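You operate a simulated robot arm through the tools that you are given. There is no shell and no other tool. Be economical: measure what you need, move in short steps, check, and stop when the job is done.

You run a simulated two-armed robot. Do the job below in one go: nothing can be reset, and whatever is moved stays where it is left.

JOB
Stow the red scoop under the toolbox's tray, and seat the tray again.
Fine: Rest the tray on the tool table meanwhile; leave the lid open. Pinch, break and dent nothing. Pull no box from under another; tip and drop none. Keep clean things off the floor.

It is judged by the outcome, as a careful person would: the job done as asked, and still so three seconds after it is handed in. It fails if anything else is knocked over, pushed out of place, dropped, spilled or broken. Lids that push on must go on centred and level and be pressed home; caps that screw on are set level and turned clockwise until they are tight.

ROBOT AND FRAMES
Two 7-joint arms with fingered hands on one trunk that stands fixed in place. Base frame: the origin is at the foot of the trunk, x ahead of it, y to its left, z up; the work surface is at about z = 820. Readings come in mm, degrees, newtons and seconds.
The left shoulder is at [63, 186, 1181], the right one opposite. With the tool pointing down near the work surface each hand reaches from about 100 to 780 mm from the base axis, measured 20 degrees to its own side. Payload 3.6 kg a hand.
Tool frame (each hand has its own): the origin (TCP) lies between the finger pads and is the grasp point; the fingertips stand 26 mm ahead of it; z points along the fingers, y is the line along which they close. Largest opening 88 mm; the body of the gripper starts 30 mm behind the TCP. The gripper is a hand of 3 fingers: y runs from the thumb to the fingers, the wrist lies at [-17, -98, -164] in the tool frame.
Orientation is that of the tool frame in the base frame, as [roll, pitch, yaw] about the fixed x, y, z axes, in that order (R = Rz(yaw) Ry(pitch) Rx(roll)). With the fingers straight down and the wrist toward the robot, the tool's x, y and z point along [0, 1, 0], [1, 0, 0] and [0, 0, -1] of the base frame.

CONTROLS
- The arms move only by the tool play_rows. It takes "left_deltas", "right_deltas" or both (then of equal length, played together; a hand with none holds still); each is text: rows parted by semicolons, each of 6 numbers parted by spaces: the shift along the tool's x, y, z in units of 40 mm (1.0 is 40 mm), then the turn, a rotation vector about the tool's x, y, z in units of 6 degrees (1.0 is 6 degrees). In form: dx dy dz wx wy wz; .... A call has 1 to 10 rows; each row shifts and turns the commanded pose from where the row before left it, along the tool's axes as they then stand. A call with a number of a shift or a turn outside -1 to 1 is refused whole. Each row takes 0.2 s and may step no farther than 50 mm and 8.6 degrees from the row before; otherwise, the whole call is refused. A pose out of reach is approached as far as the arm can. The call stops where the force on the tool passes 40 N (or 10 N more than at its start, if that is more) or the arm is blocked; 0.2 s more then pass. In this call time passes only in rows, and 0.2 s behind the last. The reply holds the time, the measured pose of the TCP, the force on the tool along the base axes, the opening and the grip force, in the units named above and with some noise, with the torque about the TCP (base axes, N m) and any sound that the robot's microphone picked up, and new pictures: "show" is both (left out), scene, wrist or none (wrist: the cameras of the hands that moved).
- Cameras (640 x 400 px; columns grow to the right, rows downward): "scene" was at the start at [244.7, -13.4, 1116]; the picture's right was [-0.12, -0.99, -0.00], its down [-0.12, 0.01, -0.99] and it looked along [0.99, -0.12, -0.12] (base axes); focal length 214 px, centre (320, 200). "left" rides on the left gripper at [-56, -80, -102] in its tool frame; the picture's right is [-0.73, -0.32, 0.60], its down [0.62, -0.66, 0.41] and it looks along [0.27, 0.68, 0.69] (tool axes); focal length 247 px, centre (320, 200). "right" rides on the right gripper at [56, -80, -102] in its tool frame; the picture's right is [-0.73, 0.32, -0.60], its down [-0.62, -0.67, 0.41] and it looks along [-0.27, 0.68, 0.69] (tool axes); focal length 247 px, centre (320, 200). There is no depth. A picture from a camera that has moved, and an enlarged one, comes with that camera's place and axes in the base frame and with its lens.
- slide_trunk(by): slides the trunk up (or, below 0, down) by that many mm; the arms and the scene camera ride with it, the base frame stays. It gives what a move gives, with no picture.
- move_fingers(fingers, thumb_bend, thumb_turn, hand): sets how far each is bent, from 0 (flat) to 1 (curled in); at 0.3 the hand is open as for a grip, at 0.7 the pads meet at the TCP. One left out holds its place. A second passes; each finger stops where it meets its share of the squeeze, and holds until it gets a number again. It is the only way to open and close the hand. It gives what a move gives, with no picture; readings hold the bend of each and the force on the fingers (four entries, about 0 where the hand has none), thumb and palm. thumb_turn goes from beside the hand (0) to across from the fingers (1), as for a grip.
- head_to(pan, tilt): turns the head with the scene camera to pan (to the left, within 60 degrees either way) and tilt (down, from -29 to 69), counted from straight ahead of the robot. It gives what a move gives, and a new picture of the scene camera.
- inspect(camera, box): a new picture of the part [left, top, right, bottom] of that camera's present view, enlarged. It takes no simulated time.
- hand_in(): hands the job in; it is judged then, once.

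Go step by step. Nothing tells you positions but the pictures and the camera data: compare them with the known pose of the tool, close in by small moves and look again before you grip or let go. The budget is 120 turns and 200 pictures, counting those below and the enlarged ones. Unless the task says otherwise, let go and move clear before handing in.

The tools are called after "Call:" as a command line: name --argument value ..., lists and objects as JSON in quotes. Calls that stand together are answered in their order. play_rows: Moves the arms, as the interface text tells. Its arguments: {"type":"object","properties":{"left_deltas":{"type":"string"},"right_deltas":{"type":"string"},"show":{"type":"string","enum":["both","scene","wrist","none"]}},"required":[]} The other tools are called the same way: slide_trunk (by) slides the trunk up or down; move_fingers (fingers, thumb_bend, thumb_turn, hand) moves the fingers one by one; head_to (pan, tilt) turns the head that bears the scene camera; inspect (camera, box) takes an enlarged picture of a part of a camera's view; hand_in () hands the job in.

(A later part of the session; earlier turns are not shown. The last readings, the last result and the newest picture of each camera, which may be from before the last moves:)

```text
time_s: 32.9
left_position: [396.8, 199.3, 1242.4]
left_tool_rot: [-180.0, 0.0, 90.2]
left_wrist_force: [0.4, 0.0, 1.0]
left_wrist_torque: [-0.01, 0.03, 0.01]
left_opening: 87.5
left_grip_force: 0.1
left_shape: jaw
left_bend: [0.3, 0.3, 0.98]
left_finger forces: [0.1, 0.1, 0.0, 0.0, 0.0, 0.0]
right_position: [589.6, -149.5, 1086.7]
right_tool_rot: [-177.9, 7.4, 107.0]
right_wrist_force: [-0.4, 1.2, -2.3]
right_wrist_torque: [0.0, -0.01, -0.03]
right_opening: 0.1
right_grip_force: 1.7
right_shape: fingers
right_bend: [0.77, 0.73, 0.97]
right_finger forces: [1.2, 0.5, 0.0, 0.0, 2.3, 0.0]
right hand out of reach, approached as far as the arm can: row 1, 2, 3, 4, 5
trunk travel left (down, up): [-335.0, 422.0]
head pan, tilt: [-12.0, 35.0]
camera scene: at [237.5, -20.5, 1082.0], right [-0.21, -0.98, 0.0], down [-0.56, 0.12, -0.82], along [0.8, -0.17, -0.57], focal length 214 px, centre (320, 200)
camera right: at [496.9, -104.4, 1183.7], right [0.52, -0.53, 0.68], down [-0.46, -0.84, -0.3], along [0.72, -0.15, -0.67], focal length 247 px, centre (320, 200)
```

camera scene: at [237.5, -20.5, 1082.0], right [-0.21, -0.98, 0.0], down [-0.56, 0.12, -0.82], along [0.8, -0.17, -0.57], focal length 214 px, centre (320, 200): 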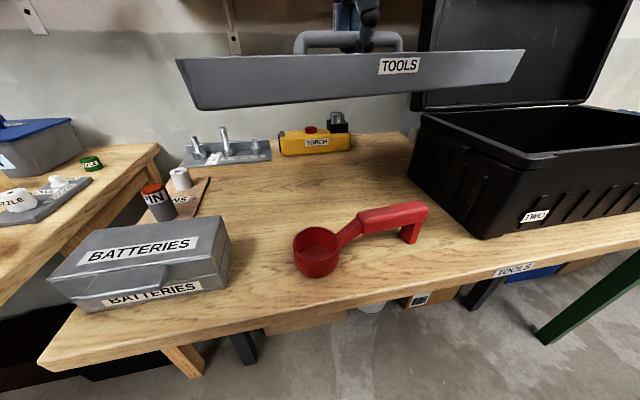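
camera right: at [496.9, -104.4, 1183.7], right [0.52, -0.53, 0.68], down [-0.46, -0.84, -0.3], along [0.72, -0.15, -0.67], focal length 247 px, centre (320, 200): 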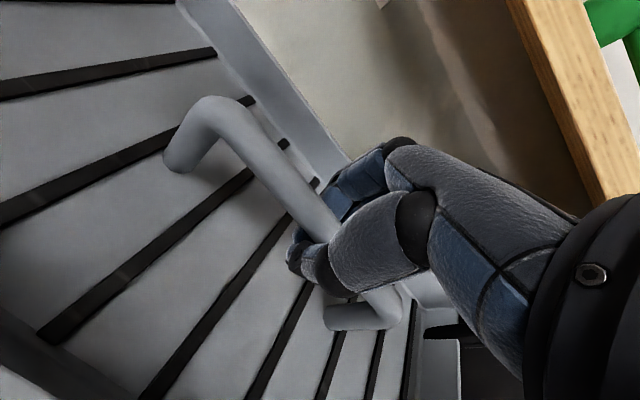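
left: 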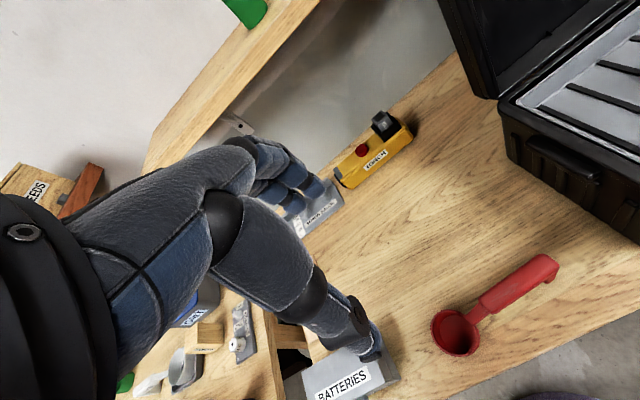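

Reach limits block more +x at this height. I'll descend 100 mm (still above the scoop) and check reach there.

Call:
play_rows --right_deltas "0.1 0.02 0.5 0 0 0;0.08 0.02 0.5 0 0 0;0.06 0.02 0.5 0 0 0;0.06 0.02 0.5 0 0 0;0.06 0.02 0.4 0 0 0;0 0 0 0 0 0" --show "scene"

```text
time_s: 34.3
left_position: [396.1, 198.5, 1243.9]
left_tool_rot: [180.0, 0.0, 90.0]
left_wrist_force: [0.7, -0.2, 0.6]
left_wrist_torque: [-0.01, 0.01, 0.05]
left_opening: 87.8
left_grip_force: 0.1
left_shape: jaw
left_bend: [0.3, 0.3, 0.98]
left_finger forces: [0.0, 0.0, 0.1, 0.0, 0.1, 0.1]
right_position: [575.7, -162.4, 995.0]
right_tool_rot: [-177.7, 7.2, 107.0]
right_wrist_force: [0.1, 0.4, -1.7]
right_wrist_torque: [-0.04, -0.04, 0.02]
right_opening: 0.1
right_grip_force: 1.7
right_shape: fingers
right_bend: [0.77, 0.73, 0.97]
right_finger forces: [1.5, 0.0, 0.0, 0.0, 1.5, 0.1]
right hand out of reach, approached as far as the arm can: row 2, 3, 4, 5
trunk travel left (down, up): [-335.0, 422.0]
head pan, tilt: [-12.0, 35.0]
camera scene: at [237.7, -20.8, 1082.0], right [-0.21, -0.98, 0.0], down [-0.56, 0.12, -0.82], along [0.8, -0.17, -0.57], focal length 214 px, centre (320, 200)
```

scene: 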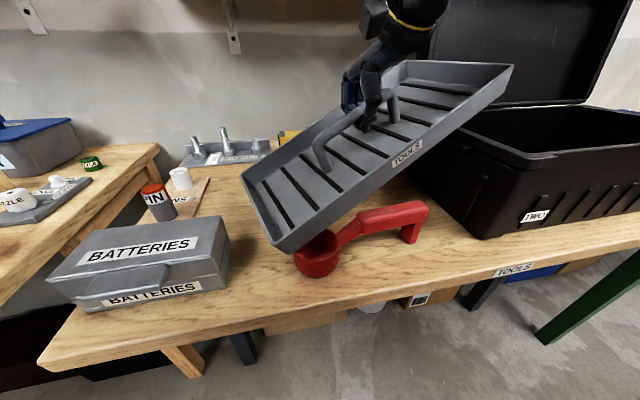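

The tray's right end caught on the box rim and it tipped. Lifting back up at once.

Call:
play_rows --right_deltas "-0.06 -0.02 -0.5 0 0 0;-0.06 -0.02 -0.5 0 0 0;-0.06 -0.02 -0.5 0 0 0;-0.06 -0.02 -0.5 0 0 0;0 -0.02 -0.5 0 0 0;0 0 0 0 0 0" --show "scene"

```text
time_s: 35.7
left_position: [396.2, 199.9, 1242.5]
left_tool_rot: [-180.0, 0.0, 90.1]
left_wrist_force: [-0.5, -0.7, 0.3]
left_wrist_torque: [-0.01, 0.0, -0.02]
left_opening: 87.9
left_grip_force: 0.2
left_shape: jaw
left_bend: [0.3, 0.3, 0.98]
left_finger forces: [0.1, 0.1, 0.1, 0.1, 0.0, 0.0]
right_position: [578.3, -159.3, 1095.2]
right_tool_rot: [-177.8, 7.4, 106.8]
right_wrist_force: [0.2, 0.0, -2.7]
right_wrist_torque: [-0.03, -0.01, -0.03]
right_opening: 0.3
right_grip_force: 1.3
right_shape: fingers
right_bend: [0.77, 0.73, 0.98]
right_finger forces: [1.5, 0.2, 0.1, 0.1, 1.3, 0.0]
trunk travel left (down, up): [-335.0, 422.0]
head pan, tilt: [-12.0, 35.0]
camera scene: at [237.9, -20.9, 1081.9], right [-0.21, -0.98, 0.0], down [-0.56, 0.12, -0.82], along [0.8, -0.17, -0.57], focal length 214 px, centre (320, 200)
```

scene: 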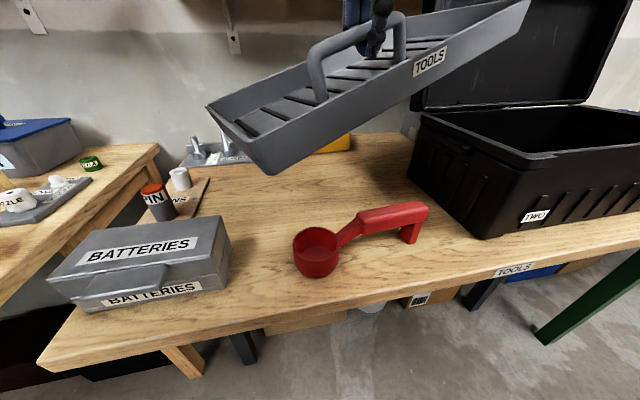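

The tray hangs tilted but captive in the closed fingers. Arm reach seems better with the hand higher relative to the trunk, so I'll raise and then try +x, later lowering with the trunk.

Call:
play_rows --right_deltas "-0.06 -0.02 -0.5 0 0 0;-0.06 -0.02 -0.5 0 0 0;-0.06 -0.02 -0.5 0 0 0;-0.1 0.33 0 0 0 0;-0.1 0.33 0 0 0 0;-0.1 0.33 0 0 0 0;0 0 0 0 0 0" --show "both"

```text
time_s: 37.3
left_position: [397.2, 198.2, 1241.8]
left_tool_rot: [-180.0, 0.0, 90.1]
left_wrist_force: [-0.8, 0.0, -0.6]
left_wrist_torque: [0.03, 0.0, -0.01]
left_opening: 87.6
left_grip_force: 0.0
left_shape: jaw
left_bend: [0.3, 0.3, 0.98]
left_finger forces: [0.1, 0.0, 0.0, 0.1, 0.1, 0.0]
right_position: [596.6, -161.2, 1153.9]
right_tool_rot: [-177.8, 7.3, 106.9]
right_wrist_force: [-0.3, 0.3, -1.5]
right_wrist_torque: [-0.02, -0.01, 0.02]
right_opening: 0.1
right_grip_force: 1.1
right_shape: fingers
right_bend: [0.77, 0.73, 0.98]
right_finger forces: [1.8, 0.0, 0.0, 0.0, 1.4, 0.0]
right hand out of reach, approached as far as the arm can: row 5, 6
trunk travel left (down, up): [-335.0, 422.0]
head pan, tilt: [-12.0, 35.0]
camera scene: at [237.7, -20.9, 1082.0], right [-0.21, -0.98, 0.0], down [-0.56, 0.12, -0.82], along [0.8, -0.17, -0.57], focal length 214 px, centre (320, 200)
camera right: at [504.0, -115.6, 1250.2], right [0.52, -0.53, 0.68], down [-0.46, -0.84, -0.3], along [0.72, -0.15, -0.67], focal length 247 px, centre (320, 200)
```

scene: 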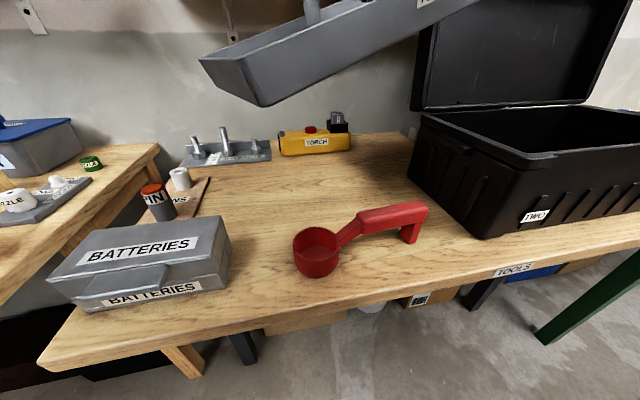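
right: 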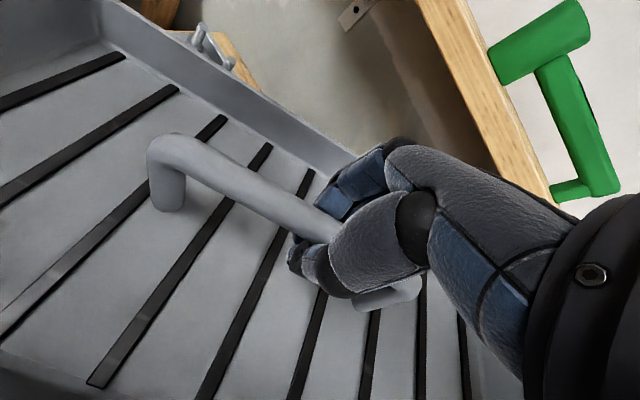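

The current hand tilt is working against reach. Tilting it the other way should both level the tray and help reach.

Call:
play_rows --right_deltas "0 0 0 -0.19 0.64 0;0 0 0 -0.19 0.64 0;0 0 0 -0.19 0.64 0;0 0 0 -0.19 0.64 0;0 0 0 0 0 0" --show "scene"

Call:
head_to --pan -12 --tilt 15

```text
time_s: 38.5
left_position: [397.4, 198.4, 1241.9]
left_tool_rot: [-179.9, 0.0, 90.1]
left_wrist_force: [-0.2, -0.5, 0.1]
left_wrist_torque: [-0.01, -0.01, 0.0]
left_opening: 87.9
left_grip_force: 0.1
left_shape: jaw
left_bend: [0.3, 0.3, 0.98]
left_finger forces: [0.0, 0.0, 0.0, 0.0, 0.0, 0.0]
right_position: [596.0, -160.4, 1154.4]
right_tool_rot: [177.7, -8.0, 106.9]
right_wrist_force: [0.3, -0.3, -2.8]
right_wrist_torque: [-0.02, -0.01, 0.02]
right_opening: 0.0
right_grip_force: 1.6
right_shape: fingers
right_bend: [0.77, 0.73, 0.98]
right_finger forces: [1.7, 0.1, 0.0, 0.1, 1.3, 0.1]
trunk travel left (down, up): [-335.0, 422.0]
head pan, tilt: [-12.0, 35.0]
camera scene: at [237.8, -20.7, 1081.9], right [-0.21, -0.98, 0.0], down [-0.56, 0.12, -0.82], along [0.8, -0.17, -0.57], focal length 214 px, centre (320, 200)
```

scene: 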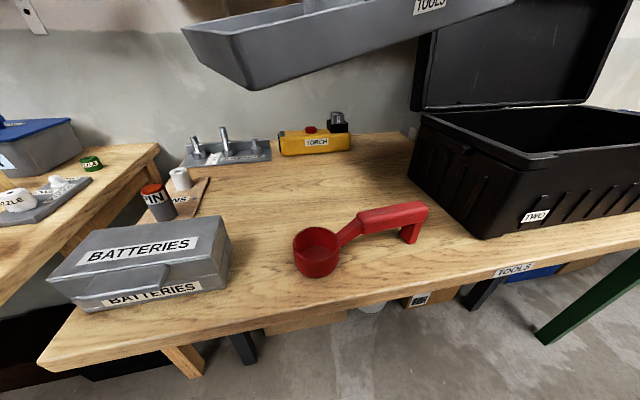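

```text
time_s: 39.4
left_position: [395.6, 198.1, 1242.8]
left_tool_rot: [-179.9, 0.0, 90.1]
left_wrist_force: [0.4, 0.3, 0.0]
left_wrist_torque: [-0.01, -0.01, 0.02]
left_opening: 87.4
left_grip_force: 0.1
left_shape: jaw
left_bend: [0.3, 0.3, 0.98]
left_finger forces: [0.0, 0.0, 0.0, 0.1, 0.0, 0.0]
right_position: [595.8, -161.3, 1152.2]
right_tool_rot: [177.7, -7.9, 106.8]
right_wrist_force: [-0.5, 0.5, -2.8]
right_wrist_torque: [-0.02, 0.04, 0.03]
right_opening: 0.0
right_grip_force: 1.0
right_shape: fingers
right_bend: [0.77, 0.73, 0.98]
right_finger forces: [1.5, 0.0, 0.0, 0.1, 1.3, 0.0]
trunk travel left (down, up): [-335.0, 422.0]
head pan, tilt: [-12.0, 15.0]
camera scene: at [243.0, -21.9, 1113.9], right [-0.21, -0.98, 0.0], down [-0.25, 0.05, -0.97], along [0.94, -0.2, -0.26], focal length 214 px, centre (320, 200)
```

scene: 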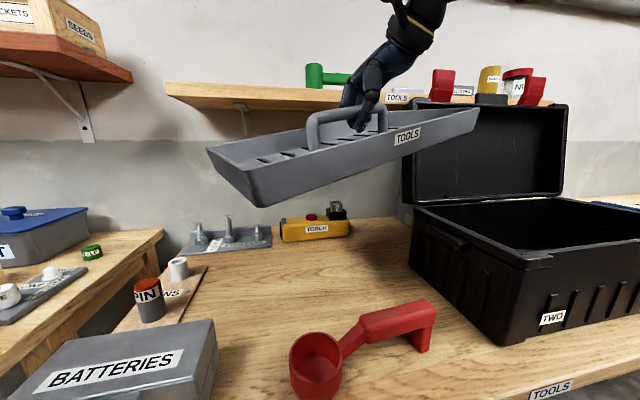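

Call:
play_rows --right_deltas "0.05 0.27 0.02 -0.09 0.29 0;0.05 0.27 0.02 -0.09 0.29 0;0.05 0.27 0.02 -0.09 0.29 0;0.05 0.27 0.02 -0.09 0.29 0;0 0 0 0 0 0" --show "scene"

```text
time_s: 40.5
left_position: [397.8, 199.8, 1241.7]
left_tool_rot: [180.0, 0.0, 90.1]
left_wrist_force: [-0.1, 0.2, -0.3]
left_wrist_torque: [0.02, 0.03, 0.01]
left_opening: 87.9
left_grip_force: 0.1
left_shape: jaw
left_bend: [0.3, 0.3, 0.98]
left_finger forces: [0.0, 0.0, 0.0, 0.0, 0.0, 0.0]
right_position: [635.4, -140.0, 1154.3]
right_tool_rot: [175.5, -15.0, 107.5]
right_wrist_force: [-0.4, -0.6, -2.5]
right_wrist_torque: [-0.02, -0.01, 0.01]
right_opening: 0.2
right_grip_force: 1.7
right_shape: fingers
right_bend: [0.77, 0.73, 0.98]
right_finger forces: [1.5, 0.0, 0.0, 0.0, 1.2, 0.0]
trunk travel left (down, up): [-335.0, 422.0]
head pan, tilt: [-12.0, 15.0]
camera scene: at [242.9, -22.0, 1114.0], right [-0.21, -0.98, 0.0], down [-0.25, 0.05, -0.97], along [0.94, -0.2, -0.26], focal length 214 px, centre (320, 200)
```

scene: 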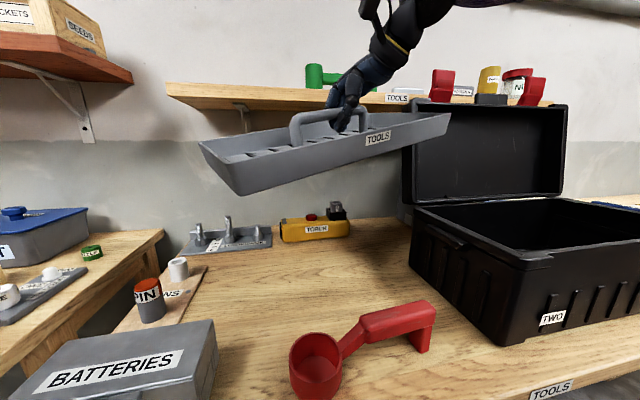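

Reach is fine now and the tray is clear of box, lid and scoop. Lowering with the trunk first.

Call:
slide_trunk --by -150

Call:
head_to --pan -12 --tilt 25

```text
time_s: 42.3
left_position: [396.5, 199.6, 1092.9]
left_tool_rot: [179.9, 0.1, 90.1]
left_wrist_force: [0.4, 0.4, -0.7]
left_wrist_torque: [-0.05, -0.02, -0.01]
left_opening: 87.7
left_grip_force: 0.0
left_shape: jaw
left_bend: [0.3, 0.3, 0.98]
left_finger forces: [0.0, 0.1, 0.1, 0.1, 0.1, 0.0]
right_position: [635.4, -141.7, 1004.3]
right_tool_rot: [175.2, -14.9, 107.5]
right_wrist_force: [0.5, 0.9, -2.8]
right_wrist_torque: [-0.08, -0.04, -0.03]
right_opening: 0.0
right_grip_force: 0.6
right_shape: fingers
right_bend: [0.77, 0.73, 0.98]
right_finger forces: [0.9, 0.0, 0.1, 0.0, 0.9, 0.1]
trunk travel left (down, up): [-185.0, 572.0]
head pan, tilt: [-12.0, 15.0]
```

```text
time_s: 43.0
left_position: [397.2, 198.9, 1093.3]
left_tool_rot: [-179.9, 0.0, 90.0]
left_wrist_force: [-0.3, 0.1, 0.8]
left_wrist_torque: [0.01, -0.04, 0.0]
left_opening: 87.4
left_grip_force: 0.1
left_shape: jaw
left_bend: [0.3, 0.3, 0.98]
left_finger forces: [0.0, 0.0, 0.1, 0.0, 0.0, 0.0]
right_position: [635.4, -139.6, 1004.3]
right_tool_rot: [175.4, -14.9, 107.3]
right_wrist_force: [0.0, 1.2, -2.8]
right_wrist_torque: [0.0, 0.01, -0.02]
right_opening: 0.0
right_grip_force: 1.0
right_shape: fingers
right_bend: [0.77, 0.73, 0.98]
right_finger forces: [0.9, 0.0, 0.0, 0.1, 1.0, 0.0]
trunk travel left (down, up): [-185.0, 572.0]
head pan, tilt: [-12.0, 25.0]
camera scene: at [268.3, -21.7, 934.0], right [-0.21, -0.98, 0.0], down [-0.41, 0.09, -0.91], along [0.89, -0.19, -0.42], focal length 214 px, centre (320, 200)
```

scene: 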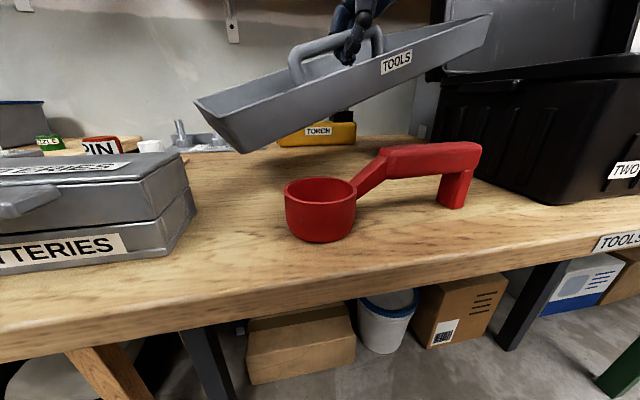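

Call:
play_rows --right_deltas "-0.1 -0.03 0.39 0 0 0;-0.1 -0.03 0.39 0 0 0;-0.1 -0.03 0.39 0 0 0;-0.077 -0.023 0.29 0 0 0;-0.077 -0.023 0.29 0 0 0;-0.077 -0.023 0.29 0 0 0;0 0 0 0 0 0" --show "scene"

```text
time_s: 44.4
left_position: [397.4, 199.0, 1093.1]
left_tool_rot: [-180.0, 0.0, 90.2]
left_wrist_force: [0.1, 0.6, -0.1]
left_wrist_torque: [-0.03, 0.0, -0.02]
left_opening: 87.8
left_grip_force: 0.1
left_shape: jaw
left_bend: [0.3, 0.3, 0.98]
left_finger forces: [0.0, 0.0, 0.0, 0.1, 0.0, 0.0]
right_position: [642.1, -137.4, 940.5]
right_tool_rot: [173.0, -15.1, 108.2]
right_wrist_force: [-0.3, -0.3, 15.3]
right_wrist_torque: [-0.67, -0.15, 0.0]
right_opening: 0.0
right_grip_force: 7.3
right_shape: fingers
right_bend: [0.77, 0.73, 0.98]
right_finger forces: [0.0, 0.0, 0.0, 0.0, 0.1, 14.2]
trunk travel left (down, up): [-185.0, 572.0]
head pan, tilt: [-12.0, 25.0]
stopped in row 6 (right hand): the force on the tool passed its limit at 47 N (the readings are from after the stop); the commanded pose is now the measured one
camera scene: at [268.3, -21.5, 933.9], right [-0.21, -0.98, 0.0], down [-0.41, 0.09, -0.91], along [0.89, -0.19, -0.42], focal length 214 px, centre (320, 200)
```

scene: 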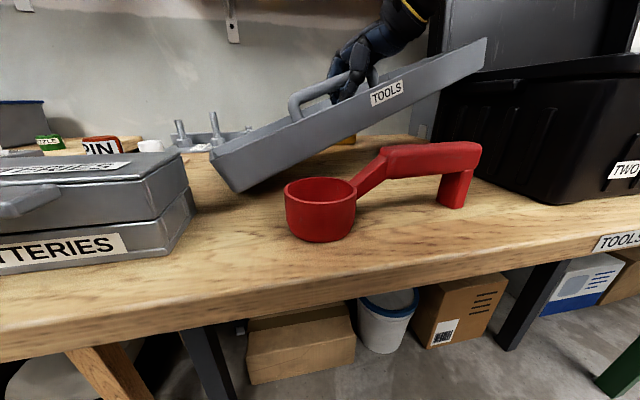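

The left end is on the table and the bar is jammed at an angle in my tight grip. I'll ease up a touch and loosen the ring slightly (still closed under the bar).

Call:
play_rows --right_deltas "0.05 0.01 -0.2 0 0 0;0 0 0 0 0 0" --show "none"

Call:
move_fingers --hand "right" --fingers 0.7 --thumb_bend 0.7

Call:
inspect --camera "scene" --box '[200, 0, 520, 210]'

Call:
inspect --camera "right" --box '[0, 0, 640, 400]'

```text
time_s: 45.0
left_position: [397.5, 197.6, 1093.9]
left_tool_rot: [180.0, 0.0, 90.2]
left_wrist_force: [0.1, 0.1, -0.3]
left_wrist_torque: [-0.02, 0.01, -0.02]
left_opening: 87.9
left_grip_force: 0.1
left_shape: jaw
left_bend: [0.3, 0.3, 0.98]
left_finger forces: [0.0, 0.0, 0.0, 0.0, 0.1, 0.0]
right_position: [639.6, -139.2, 942.3]
right_tool_rot: [173.8, -14.9, 107.9]
right_wrist_force: [0.3, 1.5, 0.3]
right_wrist_torque: [-0.01, 0.01, 0.01]
right_opening: 0.0
right_grip_force: 0.5
right_shape: fingers
right_bend: [0.77, 0.73, 0.98]
right_finger forces: [0.1, 0.0, 0.1, 0.0, 0.1, 0.3]
trunk travel left (down, up): [-185.0, 572.0]
head pan, tilt: [-12.0, 25.0]
```

```text
time_s: 46.0
left_position: [398.0, 200.2, 1093.7]
left_tool_rot: [-179.9, 0.0, 90.1]
left_wrist_force: [-0.2, -0.2, -0.2]
left_wrist_torque: [0.04, 0.0, -0.02]
left_opening: 87.7
left_grip_force: 0.0
left_shape: jaw
left_bend: [0.3, 0.3, 0.98]
left_finger forces: [0.0, 0.0, 0.0, 0.1, 0.0, 0.0]
right_position: [639.3, -139.6, 944.1]
right_tool_rot: [173.6, -15.0, 108.0]
right_wrist_force: [-0.9, -0.2, 0.5]
right_wrist_torque: [0.02, -0.01, 0.02]
right_opening: 2.5
right_grip_force: 0.2
right_shape: fingers
right_bend: [0.7, 0.7, 0.98]
right_finger forces: [0.0, 0.1, 0.1, 0.1, 0.6, 0.0]
trunk travel left (down, up): [-185.0, 572.0]
head pan, tilt: [-12.0, 25.0]
```

```text
1.90 times, centred on (360, 105) of scene
camera zoom: at [268.3, -21.7, 934.0], right [-0.21, -0.98, 0.0], down [-0.41, 0.09, -0.91], along [0.89, -0.19, -0.42], focal length 408 px, centre (244, 381)
```

zoom: 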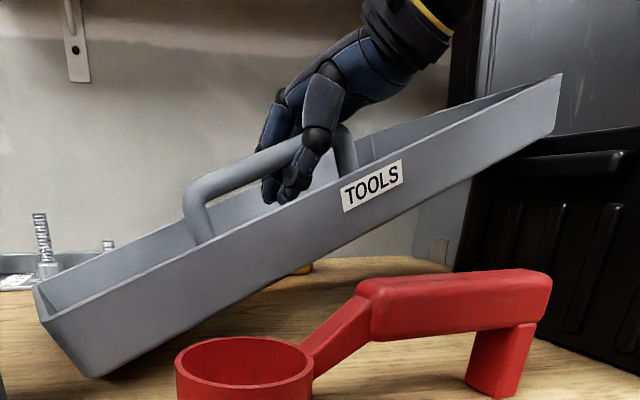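

```text
1.00 times, centred on (320, 200) of right (not enlarged: the box is as wide or as high as the picture)
camera zoom: at [544.7, -137.2, 1048.2], right [0.51, -0.75, 0.42], down [-0.44, -0.64, -0.63], along [0.74, 0.13, -0.66], focal length 247 px, centre (320, 200)
```

zoom: 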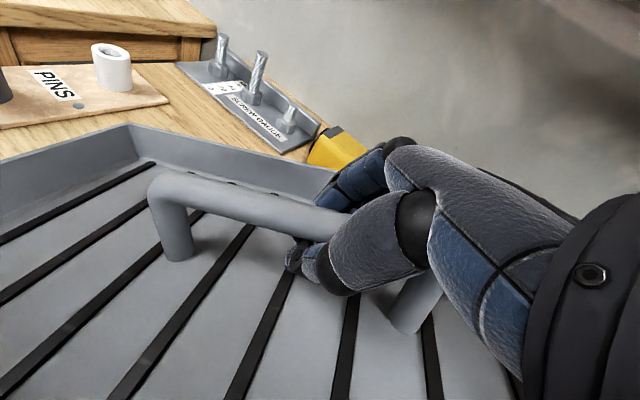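

Call:
play_rows --right_deltas "-0.05 -0.015 0.2 0 0 0;-0.05 -0.015 0.2 0 0 0;-0.05 -0.015 0.2 0 0 0;0 0 0 0 0 0" --show "none"

Call:
inspect --camera "scene" --box '[200, 0, 520, 210]'

```text
time_s: 46.7
left_position: [397.1, 198.9, 1092.7]
left_tool_rot: [-179.9, 0.0, 90.2]
left_wrist_force: [0.1, 0.5, -0.4]
left_wrist_torque: [0.03, 0.01, -0.03]
left_opening: 87.7
left_grip_force: 0.1
left_shape: jaw
left_bend: [0.3, 0.3, 0.98]
left_finger forces: [0.0, 0.0, 0.0, 0.0, 0.1, 0.0]
right_position: [645.6, -135.0, 939.5]
right_tool_rot: [171.6, -15.1, 108.7]
right_wrist_force: [2.6, 0.2, 14.2]
right_wrist_torque: [-0.65, 0.01, 0.12]
right_opening: 1.8
right_grip_force: 7.2
right_shape: fingers
right_bend: [0.7, 0.7, 0.98]
right_finger forces: [0.1, 0.1, 0.0, 0.1, 0.1, 14.2]
trunk travel left (down, up): [-185.0, 572.0]
head pan, tilt: [-12.0, 25.0]
stopped in row 3 (right hand): the force on the tool passed its limit at 44 N (the readings are from after the stop); the commanded pose is now the measured one
```

```text
1.90 times, centred on (360, 105) of scene
camera zoom: at [268.6, -21.6, 933.7], right [-0.21, -0.98, 0.0], down [-0.41, 0.09, -0.91], along [0.89, -0.19, -0.42], focal length 408 px, centre (244, 381)
```

zoom: 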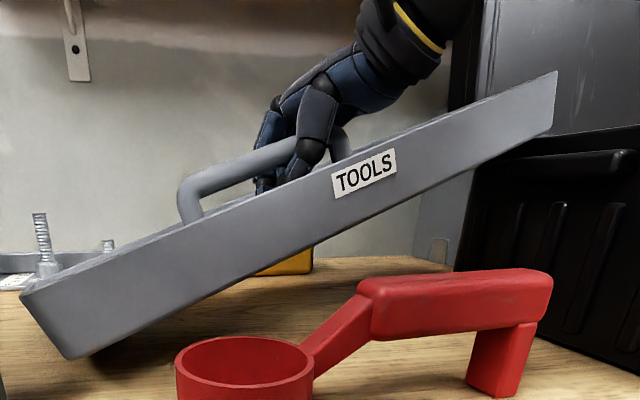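

The tray's right end is jammed against the box/lid side. I'll ease up and shift everything 45 mm to the left.

Call:
play_rows --right_deltas "0.1 0.03 -0.36 0 0 0;0.3 0.09 0.09 0 0 0;0.3 0.09 0.09 0 0 0;0.3 0.09 0.09 0 0 0;0.13 0.04 0.04 0 0 0;0 0 0 0 0 0" --show "scene"

Call:
inspect --camera "scene" --box '[180, 0, 520, 210]'

```text
time_s: 48.1
left_position: [397.3, 198.0, 1092.5]
left_tool_rot: [179.9, 0.0, 90.1]
left_wrist_force: [0.0, 0.5, 0.6]
left_wrist_torque: [-0.02, 0.02, 0.03]
left_opening: 87.6
left_grip_force: 0.0
left_shape: jaw
left_bend: [0.3, 0.3, 0.98]
left_finger forces: [0.0, 0.0, 0.1, 0.0, 0.0, 0.0]
right_position: [644.9, -92.6, 949.6]
right_tool_rot: [172.2, -15.0, 108.5]
right_wrist_force: [1.9, -1.3, 0.2]
right_wrist_torque: [-0.04, -0.05, -0.01]
right_opening: 4.0
right_grip_force: 1.0
right_shape: fingers
right_bend: [0.69, 0.69, 0.98]
right_finger forces: [1.8, 0.0, 0.0, 0.0, 1.0, 0.0]
trunk travel left (down, up): [-185.0, 572.0]
head pan, tilt: [-12.0, 25.0]
camera scene: at [268.5, -21.9, 933.9], right [-0.21, -0.98, 0.0], down [-0.41, 0.09, -0.91], along [0.89, -0.19, -0.42], focal length 214 px, centre (320, 200)
```

scene: 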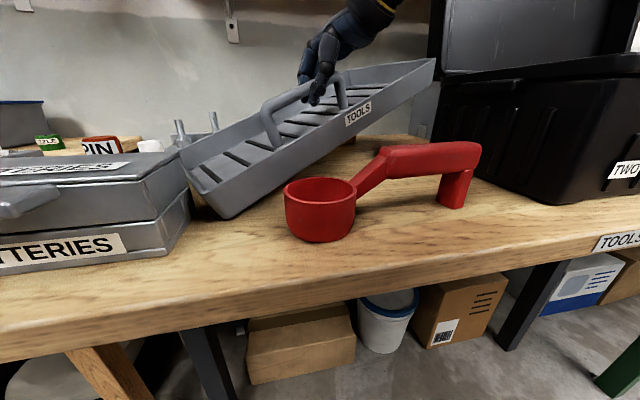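

```text
1.88 times, centred on (350, 105) of scene
camera zoom: at [268.5, -21.9, 933.9], right [-0.21, -0.98, 0.0], down [-0.41, 0.09, -0.91], along [0.89, -0.19, -0.42], focal length 404 px, centre (264, 379)
```

zoom: 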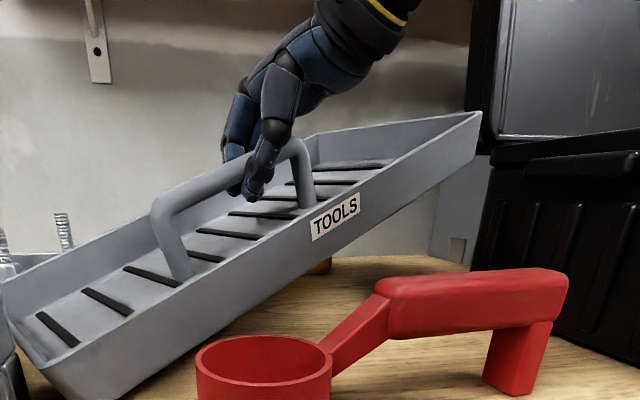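

Clear of the box now, but the tray yawed toward the batteries box. I'll lift slightly, go +x and rotate back a little before lowering.

Call:
play_rows --right_deltas "0.13 0.04 -0.48 0 0 0;-0.2 0.3 0 0 0 0.45;-0.15 0.3 0 0 0 0.45;-0.1 0.3 -0.05 0 0 0.45;-0.05 0.15 0 0 0 0.45;0 0 0 0 0 0" --show "scene"

Call:
inspect --camera "scene" --box '[150, 0, 490, 210]'

```text
time_s: 49.5
left_position: [398.0, 198.9, 1092.9]
left_tool_rot: [180.0, 0.0, 90.2]
left_wrist_force: [0.0, -1.1, 0.5]
left_wrist_torque: [0.03, 0.01, -0.01]
left_opening: 87.4
left_grip_force: 0.0
left_shape: jaw
left_bend: [0.3, 0.3, 0.98]
left_finger forces: [0.1, 0.1, 0.1, 0.0, 0.1, 0.0]
right_position: [668.1, -99.4, 969.5]
right_tool_rot: [173.7, -15.8, 102.8]
right_wrist_force: [-0.3, 0.3, -1.2]
right_wrist_torque: [-0.05, -0.03, -0.01]
right_opening: 4.5
right_grip_force: 1.3
right_shape: fingers
right_bend: [0.69, 0.69, 0.98]
right_finger forces: [1.5, 0.1, 0.0, 0.1, 1.5, 0.1]
right hand out of reach, approached as far as the arm can: row 4, 5
trunk travel left (down, up): [-185.0, 572.0]
head pan, tilt: [-12.0, 25.0]
camera scene: at [268.4, -21.7, 934.0], right [-0.21, -0.98, 0.0], down [-0.41, 0.09, -0.91], along [0.89, -0.19, -0.42], focal length 214 px, centre (320, 200)
```

scene: 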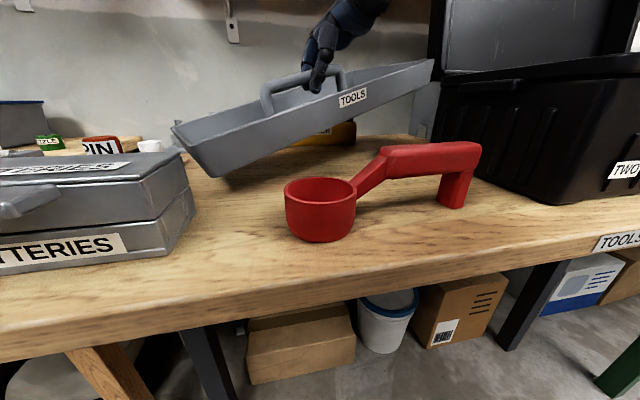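

```text
1.88 times, centred on (320, 105) of scene
camera zoom: at [268.4, -21.7, 934.0], right [-0.21, -0.98, 0.0], down [-0.41, 0.09, -0.91], along [0.89, -0.19, -0.42], focal length 404 px, centre (320, 379)
```

zoom: 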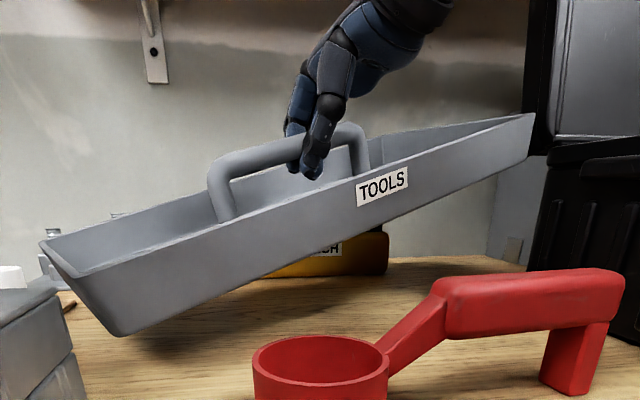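

Call:
play_rows --right_deltas "-0.08 -0.02 0.29 0 0 0;-0.08 -0.02 0.29 0 0 0;-0.08 -0.02 0.29 0 0 0;-0.08 -0.02 0.29 0 0 0;0 0 0 0 0 0" --show "none"

Call:
inspect --camera "scene" --box '[150, 0, 490, 210]'

```text
time_s: 50.7
left_position: [397.7, 198.4, 1094.1]
left_tool_rot: [180.0, -0.1, 90.1]
left_wrist_force: [-0.2, 0.7, 0.2]
left_wrist_torque: [0.0, -0.04, 0.01]
left_opening: 87.6
left_grip_force: 0.1
left_shape: jaw
left_bend: [0.3, 0.3, 0.98]
left_finger forces: [0.1, 0.0, 0.0, 0.0, 0.0, 0.0]
right_position: [669.4, -98.3, 921.3]
right_tool_rot: [173.6, -15.7, 103.0]
right_wrist_force: [1.0, -0.4, -1.9]
right_wrist_torque: [-0.01, -0.01, -0.02]
right_opening: 4.4
right_grip_force: 1.7
right_shape: fingers
right_bend: [0.69, 0.69, 0.98]
right_finger forces: [1.2, 0.4, 0.0, 0.0, 1.5, 0.0]
trunk travel left (down, up): [-185.0, 572.0]
head pan, tilt: [-12.0, 25.0]
```

```text
1.88 times, centred on (320, 105) of scene
camera zoom: at [268.4, -21.7, 934.0], right [-0.21, -0.98, 0.0], down [-0.41, 0.09, -0.91], along [0.89, -0.19, -0.42], focal length 404 px, centre (320, 379)
```

zoom: 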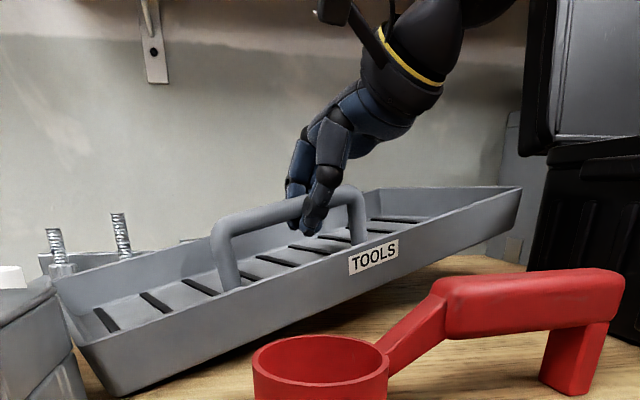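

Call:
play_rows --right_deltas "-0.08 -0.02 0.29 0 0 0;-0.08 -0.02 0.29 0 0 0;-0.04 -0.01 0.15 0 0 0;0 0 0 0 0 0" --show "none"

Call:
inspect --camera "scene" --box '[150, 0, 490, 210]'

```text
time_s: 51.7
left_position: [397.5, 198.7, 1094.2]
left_tool_rot: [180.0, -0.1, 90.1]
left_wrist_force: [0.8, -0.3, 0.3]
left_wrist_torque: [0.02, 0.03, 0.02]
left_opening: 87.7
left_grip_force: 0.0
left_shape: jaw
left_bend: [0.3, 0.3, 0.98]
left_finger forces: [0.0, 0.0, 0.0, 0.0, 0.1, 0.0]
right_position: [668.9, -99.6, 891.0]
right_tool_rot: [173.7, -15.8, 102.9]
right_wrist_force: [0.7, 0.4, 0.0]
right_wrist_torque: [0.0, 0.01, 0.0]
right_opening: 2.5
right_grip_force: 0.0
right_shape: fingers
right_bend: [0.7, 0.7, 0.98]
right_finger forces: [0.0, 0.1, 0.0, 0.1, 0.0, 0.0]
right hand out of reach, approached as far as the arm can: row 3
trunk travel left (down, up): [-185.0, 572.0]
head pan, tilt: [-12.0, 25.0]
```

```text
1.88 times, centred on (320, 105) of scene
camera zoom: at [268.2, -21.7, 934.0], right [-0.21, -0.98, 0.0], down [-0.41, 0.09, -0.91], along [0.89, -0.19, -0.42], focal length 404 px, centre (320, 379)
```

zoom: 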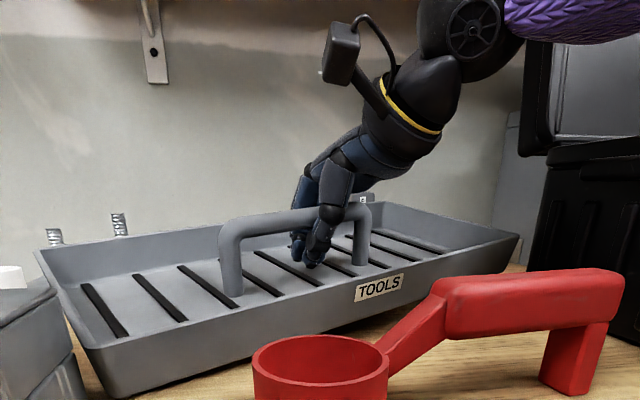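

Tray rests flat on the table. Opening the hand and withdrawing upward along its axis.

Call:
move_fingers --hand "right" --fingers 0.3 --thumb_bend 0.3

Call:
play_rows --right_deltas "0 0 -0.5 0 0 0;0 0 -1 0 0 0;0 0 -1 0 0 0;0 0 -1 0 0 0;0 0 -1 0 0 0;0 0 0 0 0 0" --show "scene"

```text
time_s: 52.7
left_position: [396.1, 200.9, 1093.7]
left_tool_rot: [-180.0, -0.1, 90.1]
left_wrist_force: [0.7, 0.4, 0.2]
left_wrist_torque: [-0.01, 0.0, -0.01]
left_opening: 87.7
left_grip_force: 0.0
left_shape: jaw
left_bend: [0.3, 0.3, 0.98]
left_finger forces: [0.0, 0.1, 0.0, 0.0, 0.0, 0.1]
right_position: [668.6, -100.7, 891.7]
right_tool_rot: [173.6, -15.7, 102.8]
right_wrist_force: [0.4, 0.4, -0.1]
right_wrist_torque: [0.0, -0.02, 0.02]
right_opening: 87.9
right_grip_force: 0.3
right_shape: fingers
right_bend: [0.3, 0.3, 0.98]
right_finger forces: [0.0, 0.0, 0.1, 0.1, 0.0, 0.1]
trunk travel left (down, up): [-185.0, 572.0]
head pan, tilt: [-12.0, 25.0]
```

```text
time_s: 54.1
left_position: [396.8, 198.7, 1093.8]
left_tool_rot: [-179.9, 0.0, 90.1]
left_wrist_force: [0.1, 0.9, 0.2]
left_wrist_torque: [0.0, 0.0, 0.03]
left_opening: 87.3
left_grip_force: 0.0
left_shape: jaw
left_bend: [0.3, 0.3, 0.98]
left_finger forces: [0.0, 0.0, 0.0, 0.1, 0.0, 0.1]
right_position: [660.1, -152.6, 1063.1]
right_tool_rot: [173.7, -15.8, 102.9]
right_wrist_force: [0.0, 0.4, -0.8]
right_wrist_torque: [0.02, -0.01, 0.02]
right_opening: 88.0
right_grip_force: 0.1
right_shape: fingers
right_bend: [0.3, 0.3, 0.98]
right_finger forces: [0.0, 0.0, 0.0, 0.0, 0.0, 0.0]
trunk travel left (down, up): [-185.0, 572.0]
head pan, tilt: [-12.0, 25.0]
camera scene: at [268.4, -21.7, 933.9], right [-0.21, -0.98, 0.0], down [-0.41, 0.09, -0.91], along [0.89, -0.19, -0.42], focal length 214 px, centre (320, 200)
```

scene: 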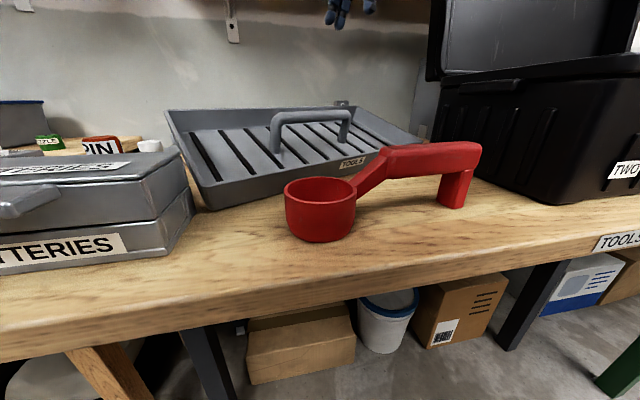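

Call:
play_rows --right_deltas "0 -1 0 0.14 -0.65 0;0 -1 0 0.14 -0.65 0;0 -1 0 0.14 -0.65 0;0 -1 0 0.14 -0.65 0;-0.5 -0.8 0 0 0 0.55;-0.8 -0.5 0 0 0 0.55;-0.8 -0.4 0 0 0 0.55;-0.5 0 0 0 0 0.5" --show "none"

Call:
slide_trunk --by 330

Call:
head_to --pan -30 --tilt 52

```text
time_s: 55.9
left_position: [396.5, 198.7, 1092.4]
left_tool_rot: [180.0, 0.0, 90.2]
left_wrist_force: [0.3, -0.5, 1.2]
left_wrist_torque: [0.02, -0.01, -0.01]
left_opening: 87.6
left_grip_force: 0.1
left_shape: jaw
left_bend: [0.3, 0.3, 0.98]
left_finger forces: [0.1, 0.0, 0.0, 0.1, 0.0, 0.1]
right_position: [450.3, -297.3, 1045.7]
right_tool_rot: [177.3, -0.7, 88.8]
right_wrist_force: [0.9, -0.7, -0.1]
right_wrist_torque: [0.0, 0.01, 0.02]
right_opening: 88.0
right_grip_force: 0.1
right_shape: fingers
right_bend: [0.3, 0.3, 0.98]
right_finger forces: [0.0, 0.0, 0.0, 0.0, 0.0, 0.0]
trunk travel left (down, up): [-185.0, 572.0]
head pan, tilt: [-12.0, 25.0]
```

```text
time_s: 59.2
left_position: [397.0, 198.3, 1423.4]
left_tool_rot: [180.0, 0.0, 90.2]
left_wrist_force: [-0.5, 0.1, 0.1]
left_wrist_torque: [-0.01, -0.03, 0.02]
left_opening: 87.9
left_grip_force: 0.1
left_shape: jaw
left_bend: [0.3, 0.3, 0.98]
left_finger forces: [0.1, 0.0, 0.0, 0.0, 0.1, 0.1]
right_position: [449.5, -297.7, 1376.5]
right_tool_rot: [177.2, -0.7, 88.8]
right_wrist_force: [0.5, -1.3, -0.4]
right_wrist_torque: [-0.02, 0.04, -0.01]
right_opening: 88.1
right_grip_force: 0.0
right_shape: fingers
right_bend: [0.3, 0.3, 0.98]
right_finger forces: [0.1, 0.0, 0.0, 0.0, 0.0, 0.1]
trunk travel left (down, up): [-515.0, 242.0]
head pan, tilt: [-12.0, 25.0]
```

```text
time_s: 60.1
left_position: [396.7, 198.7, 1423.3]
left_tool_rot: [180.0, 0.0, 90.2]
left_wrist_force: [-0.8, 1.1, -0.4]
left_wrist_torque: [-0.03, 0.01, -0.03]
left_opening: 87.6
left_grip_force: 0.1
left_shape: jaw
left_bend: [0.3, 0.3, 0.98]
left_finger forces: [0.0, 0.0, 0.1, 0.0, 0.0, 0.0]
right_position: [449.1, -297.3, 1377.2]
right_tool_rot: [177.4, -0.7, 88.8]
right_wrist_force: [-0.3, 0.9, 0.6]
right_wrist_torque: [-0.02, 0.01, 0.01]
right_opening: 88.1
right_grip_force: 0.1
right_shape: fingers
right_bend: [0.3, 0.3, 0.98]
right_finger forces: [0.0, 0.0, 0.0, 0.0, 0.1, 0.0]
trunk travel left (down, up): [-515.0, 242.0]
head pan, tilt: [-30.0, 52.0]
camera scene: at [199.1, -40.0, 1247.7], right [-0.5, -0.87, 0.0], down [-0.68, 0.39, -0.62], along [0.53, -0.31, -0.79], focal length 214 px, centre (320, 200)
```

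scene: 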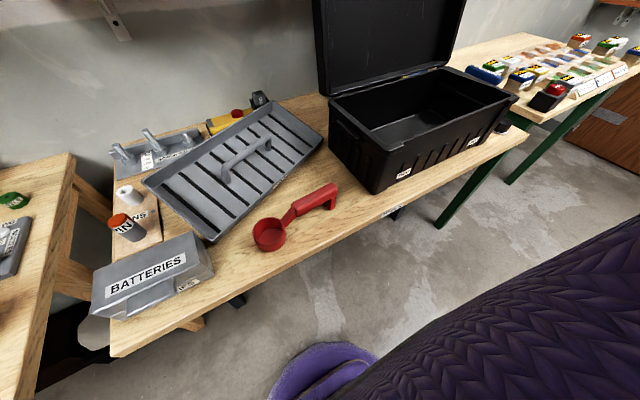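

Call:
inspect --camera "scene" --box '[310, 50, 530, 200]'

Call:
inspect --camera "scene" --box '[140, 80, 360, 260]'

```text
2.67 times, centred on (420, 125) of scene
camera zoom: at [199.1, -40.0, 1247.7], right [-0.5, -0.87, 0.0], down [-0.68, 0.39, -0.62], along [0.53, -0.31, -0.79], focal length 572 px, centre (53, 400)
```

zoom: 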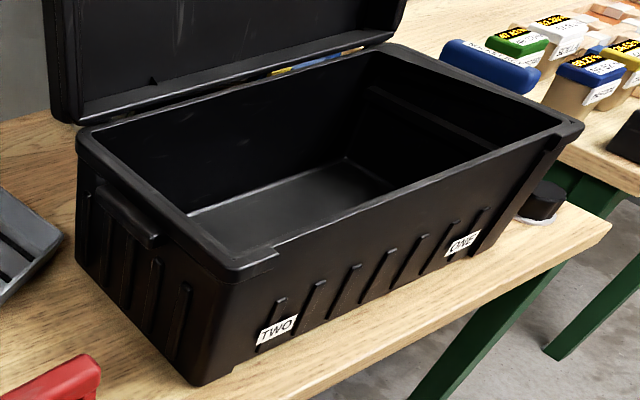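

```text
2.22 times, centred on (250, 170) of scene
camera zoom: at [199.1, -40.0, 1247.7], right [-0.5, -0.87, 0.0], down [-0.68, 0.39, -0.62], along [0.53, -0.31, -0.79], focal length 477 px, centre (476, 267)
```

zoom: 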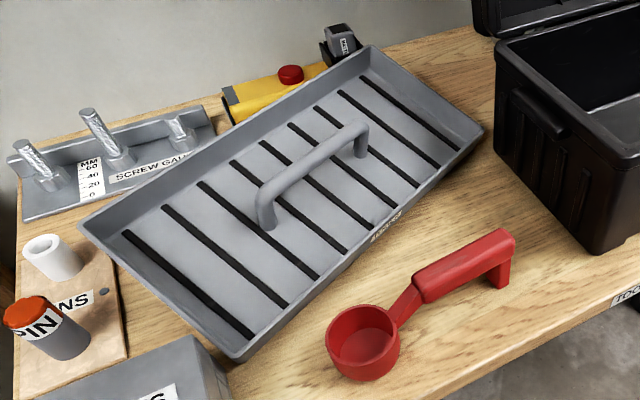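

The tray is on the table, box is empty, and the scoop's handle runs roughly along y at (450, −129…−228), z≈877. Next, lower the trunk and bring the right hand over the scoop handle.

Call:
slide_trunk --by -230

Call:
play_rows --right_deltas "0.7 0 0 0 -0.3 0;0.7 0 0 0 -0.1 -0.5;0.7 0 0 0 0 -0.5;0.7 0 0 0 0 0;0.5 0 0.5 0 0 0;0 0 1 0 0 0;0 0 1 0 0 0;0 0 0 0 0 0" --show "both"

```text
time_s: 62.5
left_position: [396.2, 198.0, 1195.1]
left_tool_rot: [180.0, 0.0, 90.0]
left_wrist_force: [0.3, 0.3, -0.6]
left_wrist_torque: [0.01, -0.02, 0.03]
left_opening: 87.9
left_grip_force: 0.0
left_shape: jaw
left_bend: [0.3, 0.3, 0.98]
left_finger forces: [0.0, 0.0, 0.0, 0.1, 0.1, 0.1]
right_position: [448.9, -298.0, 1147.9]
right_tool_rot: [177.3, -0.7, 88.7]
right_wrist_force: [0.5, -0.6, 0.3]
right_wrist_torque: [0.0, 0.03, -0.01]
right_opening: 88.2
right_grip_force: 0.0
right_shape: fingers
right_bend: [0.3, 0.3, 0.98]
right_finger forces: [0.0, 0.0, 0.0, 0.0, 0.1, 0.1]
trunk travel left (down, up): [-285.0, 472.0]
head pan, tilt: [-30.0, 52.0]
```

```text
time_s: 64.3
left_position: [396.7, 198.5, 1194.3]
left_tool_rot: [-180.0, 0.0, 90.1]
left_wrist_force: [0.1, -0.8, -0.2]
left_wrist_torque: [0.02, 0.0, 0.0]
left_opening: 87.4
left_grip_force: 0.0
left_shape: jaw
left_bend: [0.3, 0.3, 0.98]
left_finger forces: [0.1, 0.0, 0.1, 0.0, 0.1, 0.0]
right_position: [450.8, -169.6, 1045.3]
right_tool_rot: [177.4, 1.9, 94.7]
right_wrist_force: [0.5, 0.0, -0.8]
right_wrist_torque: [-0.02, 0.01, 0.0]
right_opening: 88.3
right_grip_force: 0.0
right_shape: fingers
right_bend: [0.3, 0.3, 0.98]
right_finger forces: [0.0, 0.1, 0.1, 0.0, 0.0, 0.0]
trunk travel left (down, up): [-285.0, 472.0]
head pan, tilt: [-30.0, 52.0]
camera scene: at [223.9, -39.9, 1003.6], right [-0.5, -0.87, 0.0], down [-0.68, 0.39, -0.62], along [0.53, -0.31, -0.79], focal length 214 px, centre (320, 200)
camera right: at [362.3, -115.8, 1141.3], right [0.35, -0.69, 0.64], down [-0.59, -0.69, -0.42], along [0.73, -0.23, -0.65], focal length 247 px, centre (320, 200)
```

scene: 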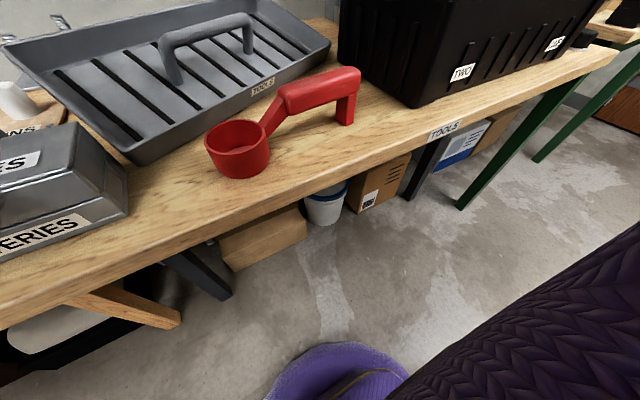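
right: 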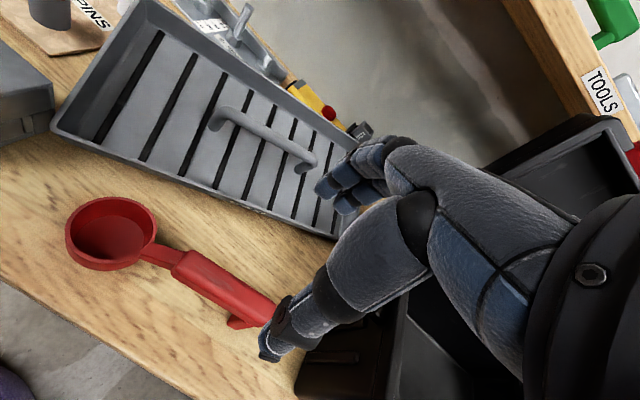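

Call:
play_rows --right_deltas "0.1 0.03 1 0 0 -0.4;0 0 1 0 0 0;0 0 1 0 0 0;0 0 0.6 0 0 0;0 0 0 0 0 0" --show "both"

Call:
inspect --camera "scene" --box '[200, 0, 420, 190]'

```text
time_s: 65.5
left_position: [397.2, 198.7, 1193.8]
left_tool_rot: [180.0, 0.0, 89.9]
left_wrist_force: [-0.2, -0.2, -0.2]
left_wrist_torque: [-0.02, 0.01, 0.01]
left_opening: 87.6
left_grip_force: 0.0
left_shape: jaw
left_bend: [0.3, 0.3, 0.98]
left_finger forces: [0.1, 0.1, 0.1, 0.1, 0.0, 0.0]
right_position: [458.4, -168.0, 901.2]
right_tool_rot: [177.4, 1.9, 97.1]
right_wrist_force: [0.6, 1.4, 0.0]
right_wrist_torque: [0.01, 0.02, -0.04]
right_opening: 88.3
right_grip_force: 0.1
right_shape: fingers
right_bend: [0.3, 0.3, 0.98]
right_finger forces: [0.0, 0.0, 0.0, 0.0, 0.1, 0.0]
trunk travel left (down, up): [-285.0, 472.0]
head pan, tilt: [-30.0, 52.0]
camera scene: at [224.2, -40.0, 1003.5], right [-0.5, -0.87, 0.0], down [-0.68, 0.39, -0.62], along [0.53, -0.31, -0.79], focal length 214 px, centre (320, 200)
camera right: at [367.7, -118.3, 997.3], right [0.38, -0.67, 0.64], down [-0.56, -0.71, -0.42], along [0.73, -0.2, -0.65], focal length 247 px, centre (320, 200)
```

scene: 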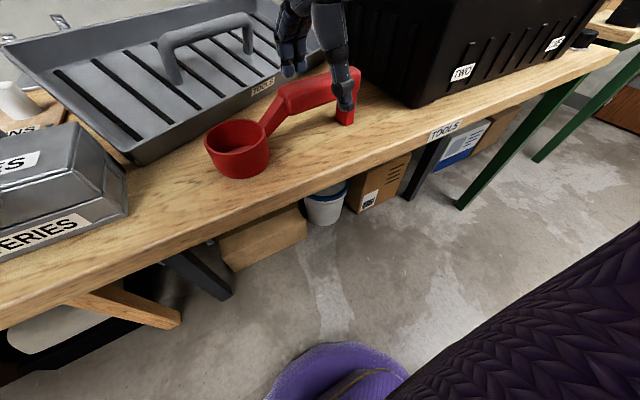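
right: 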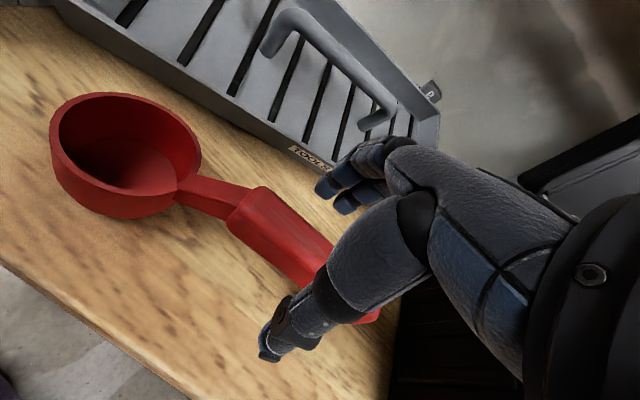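

```text
2.11 times, centred on (310, 95) of scene
camera zoom: at [224.2, -40.0, 1003.5], right [-0.5, -0.87, 0.0], down [-0.68, 0.39, -0.62], along [0.53, -0.31, -0.79], focal length 452 px, centre (341, 421)
```

zoom: 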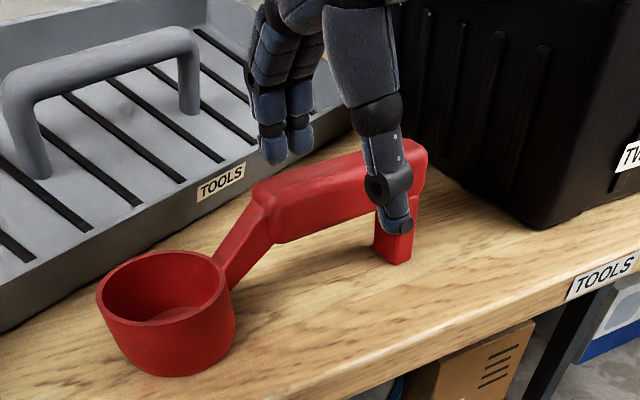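

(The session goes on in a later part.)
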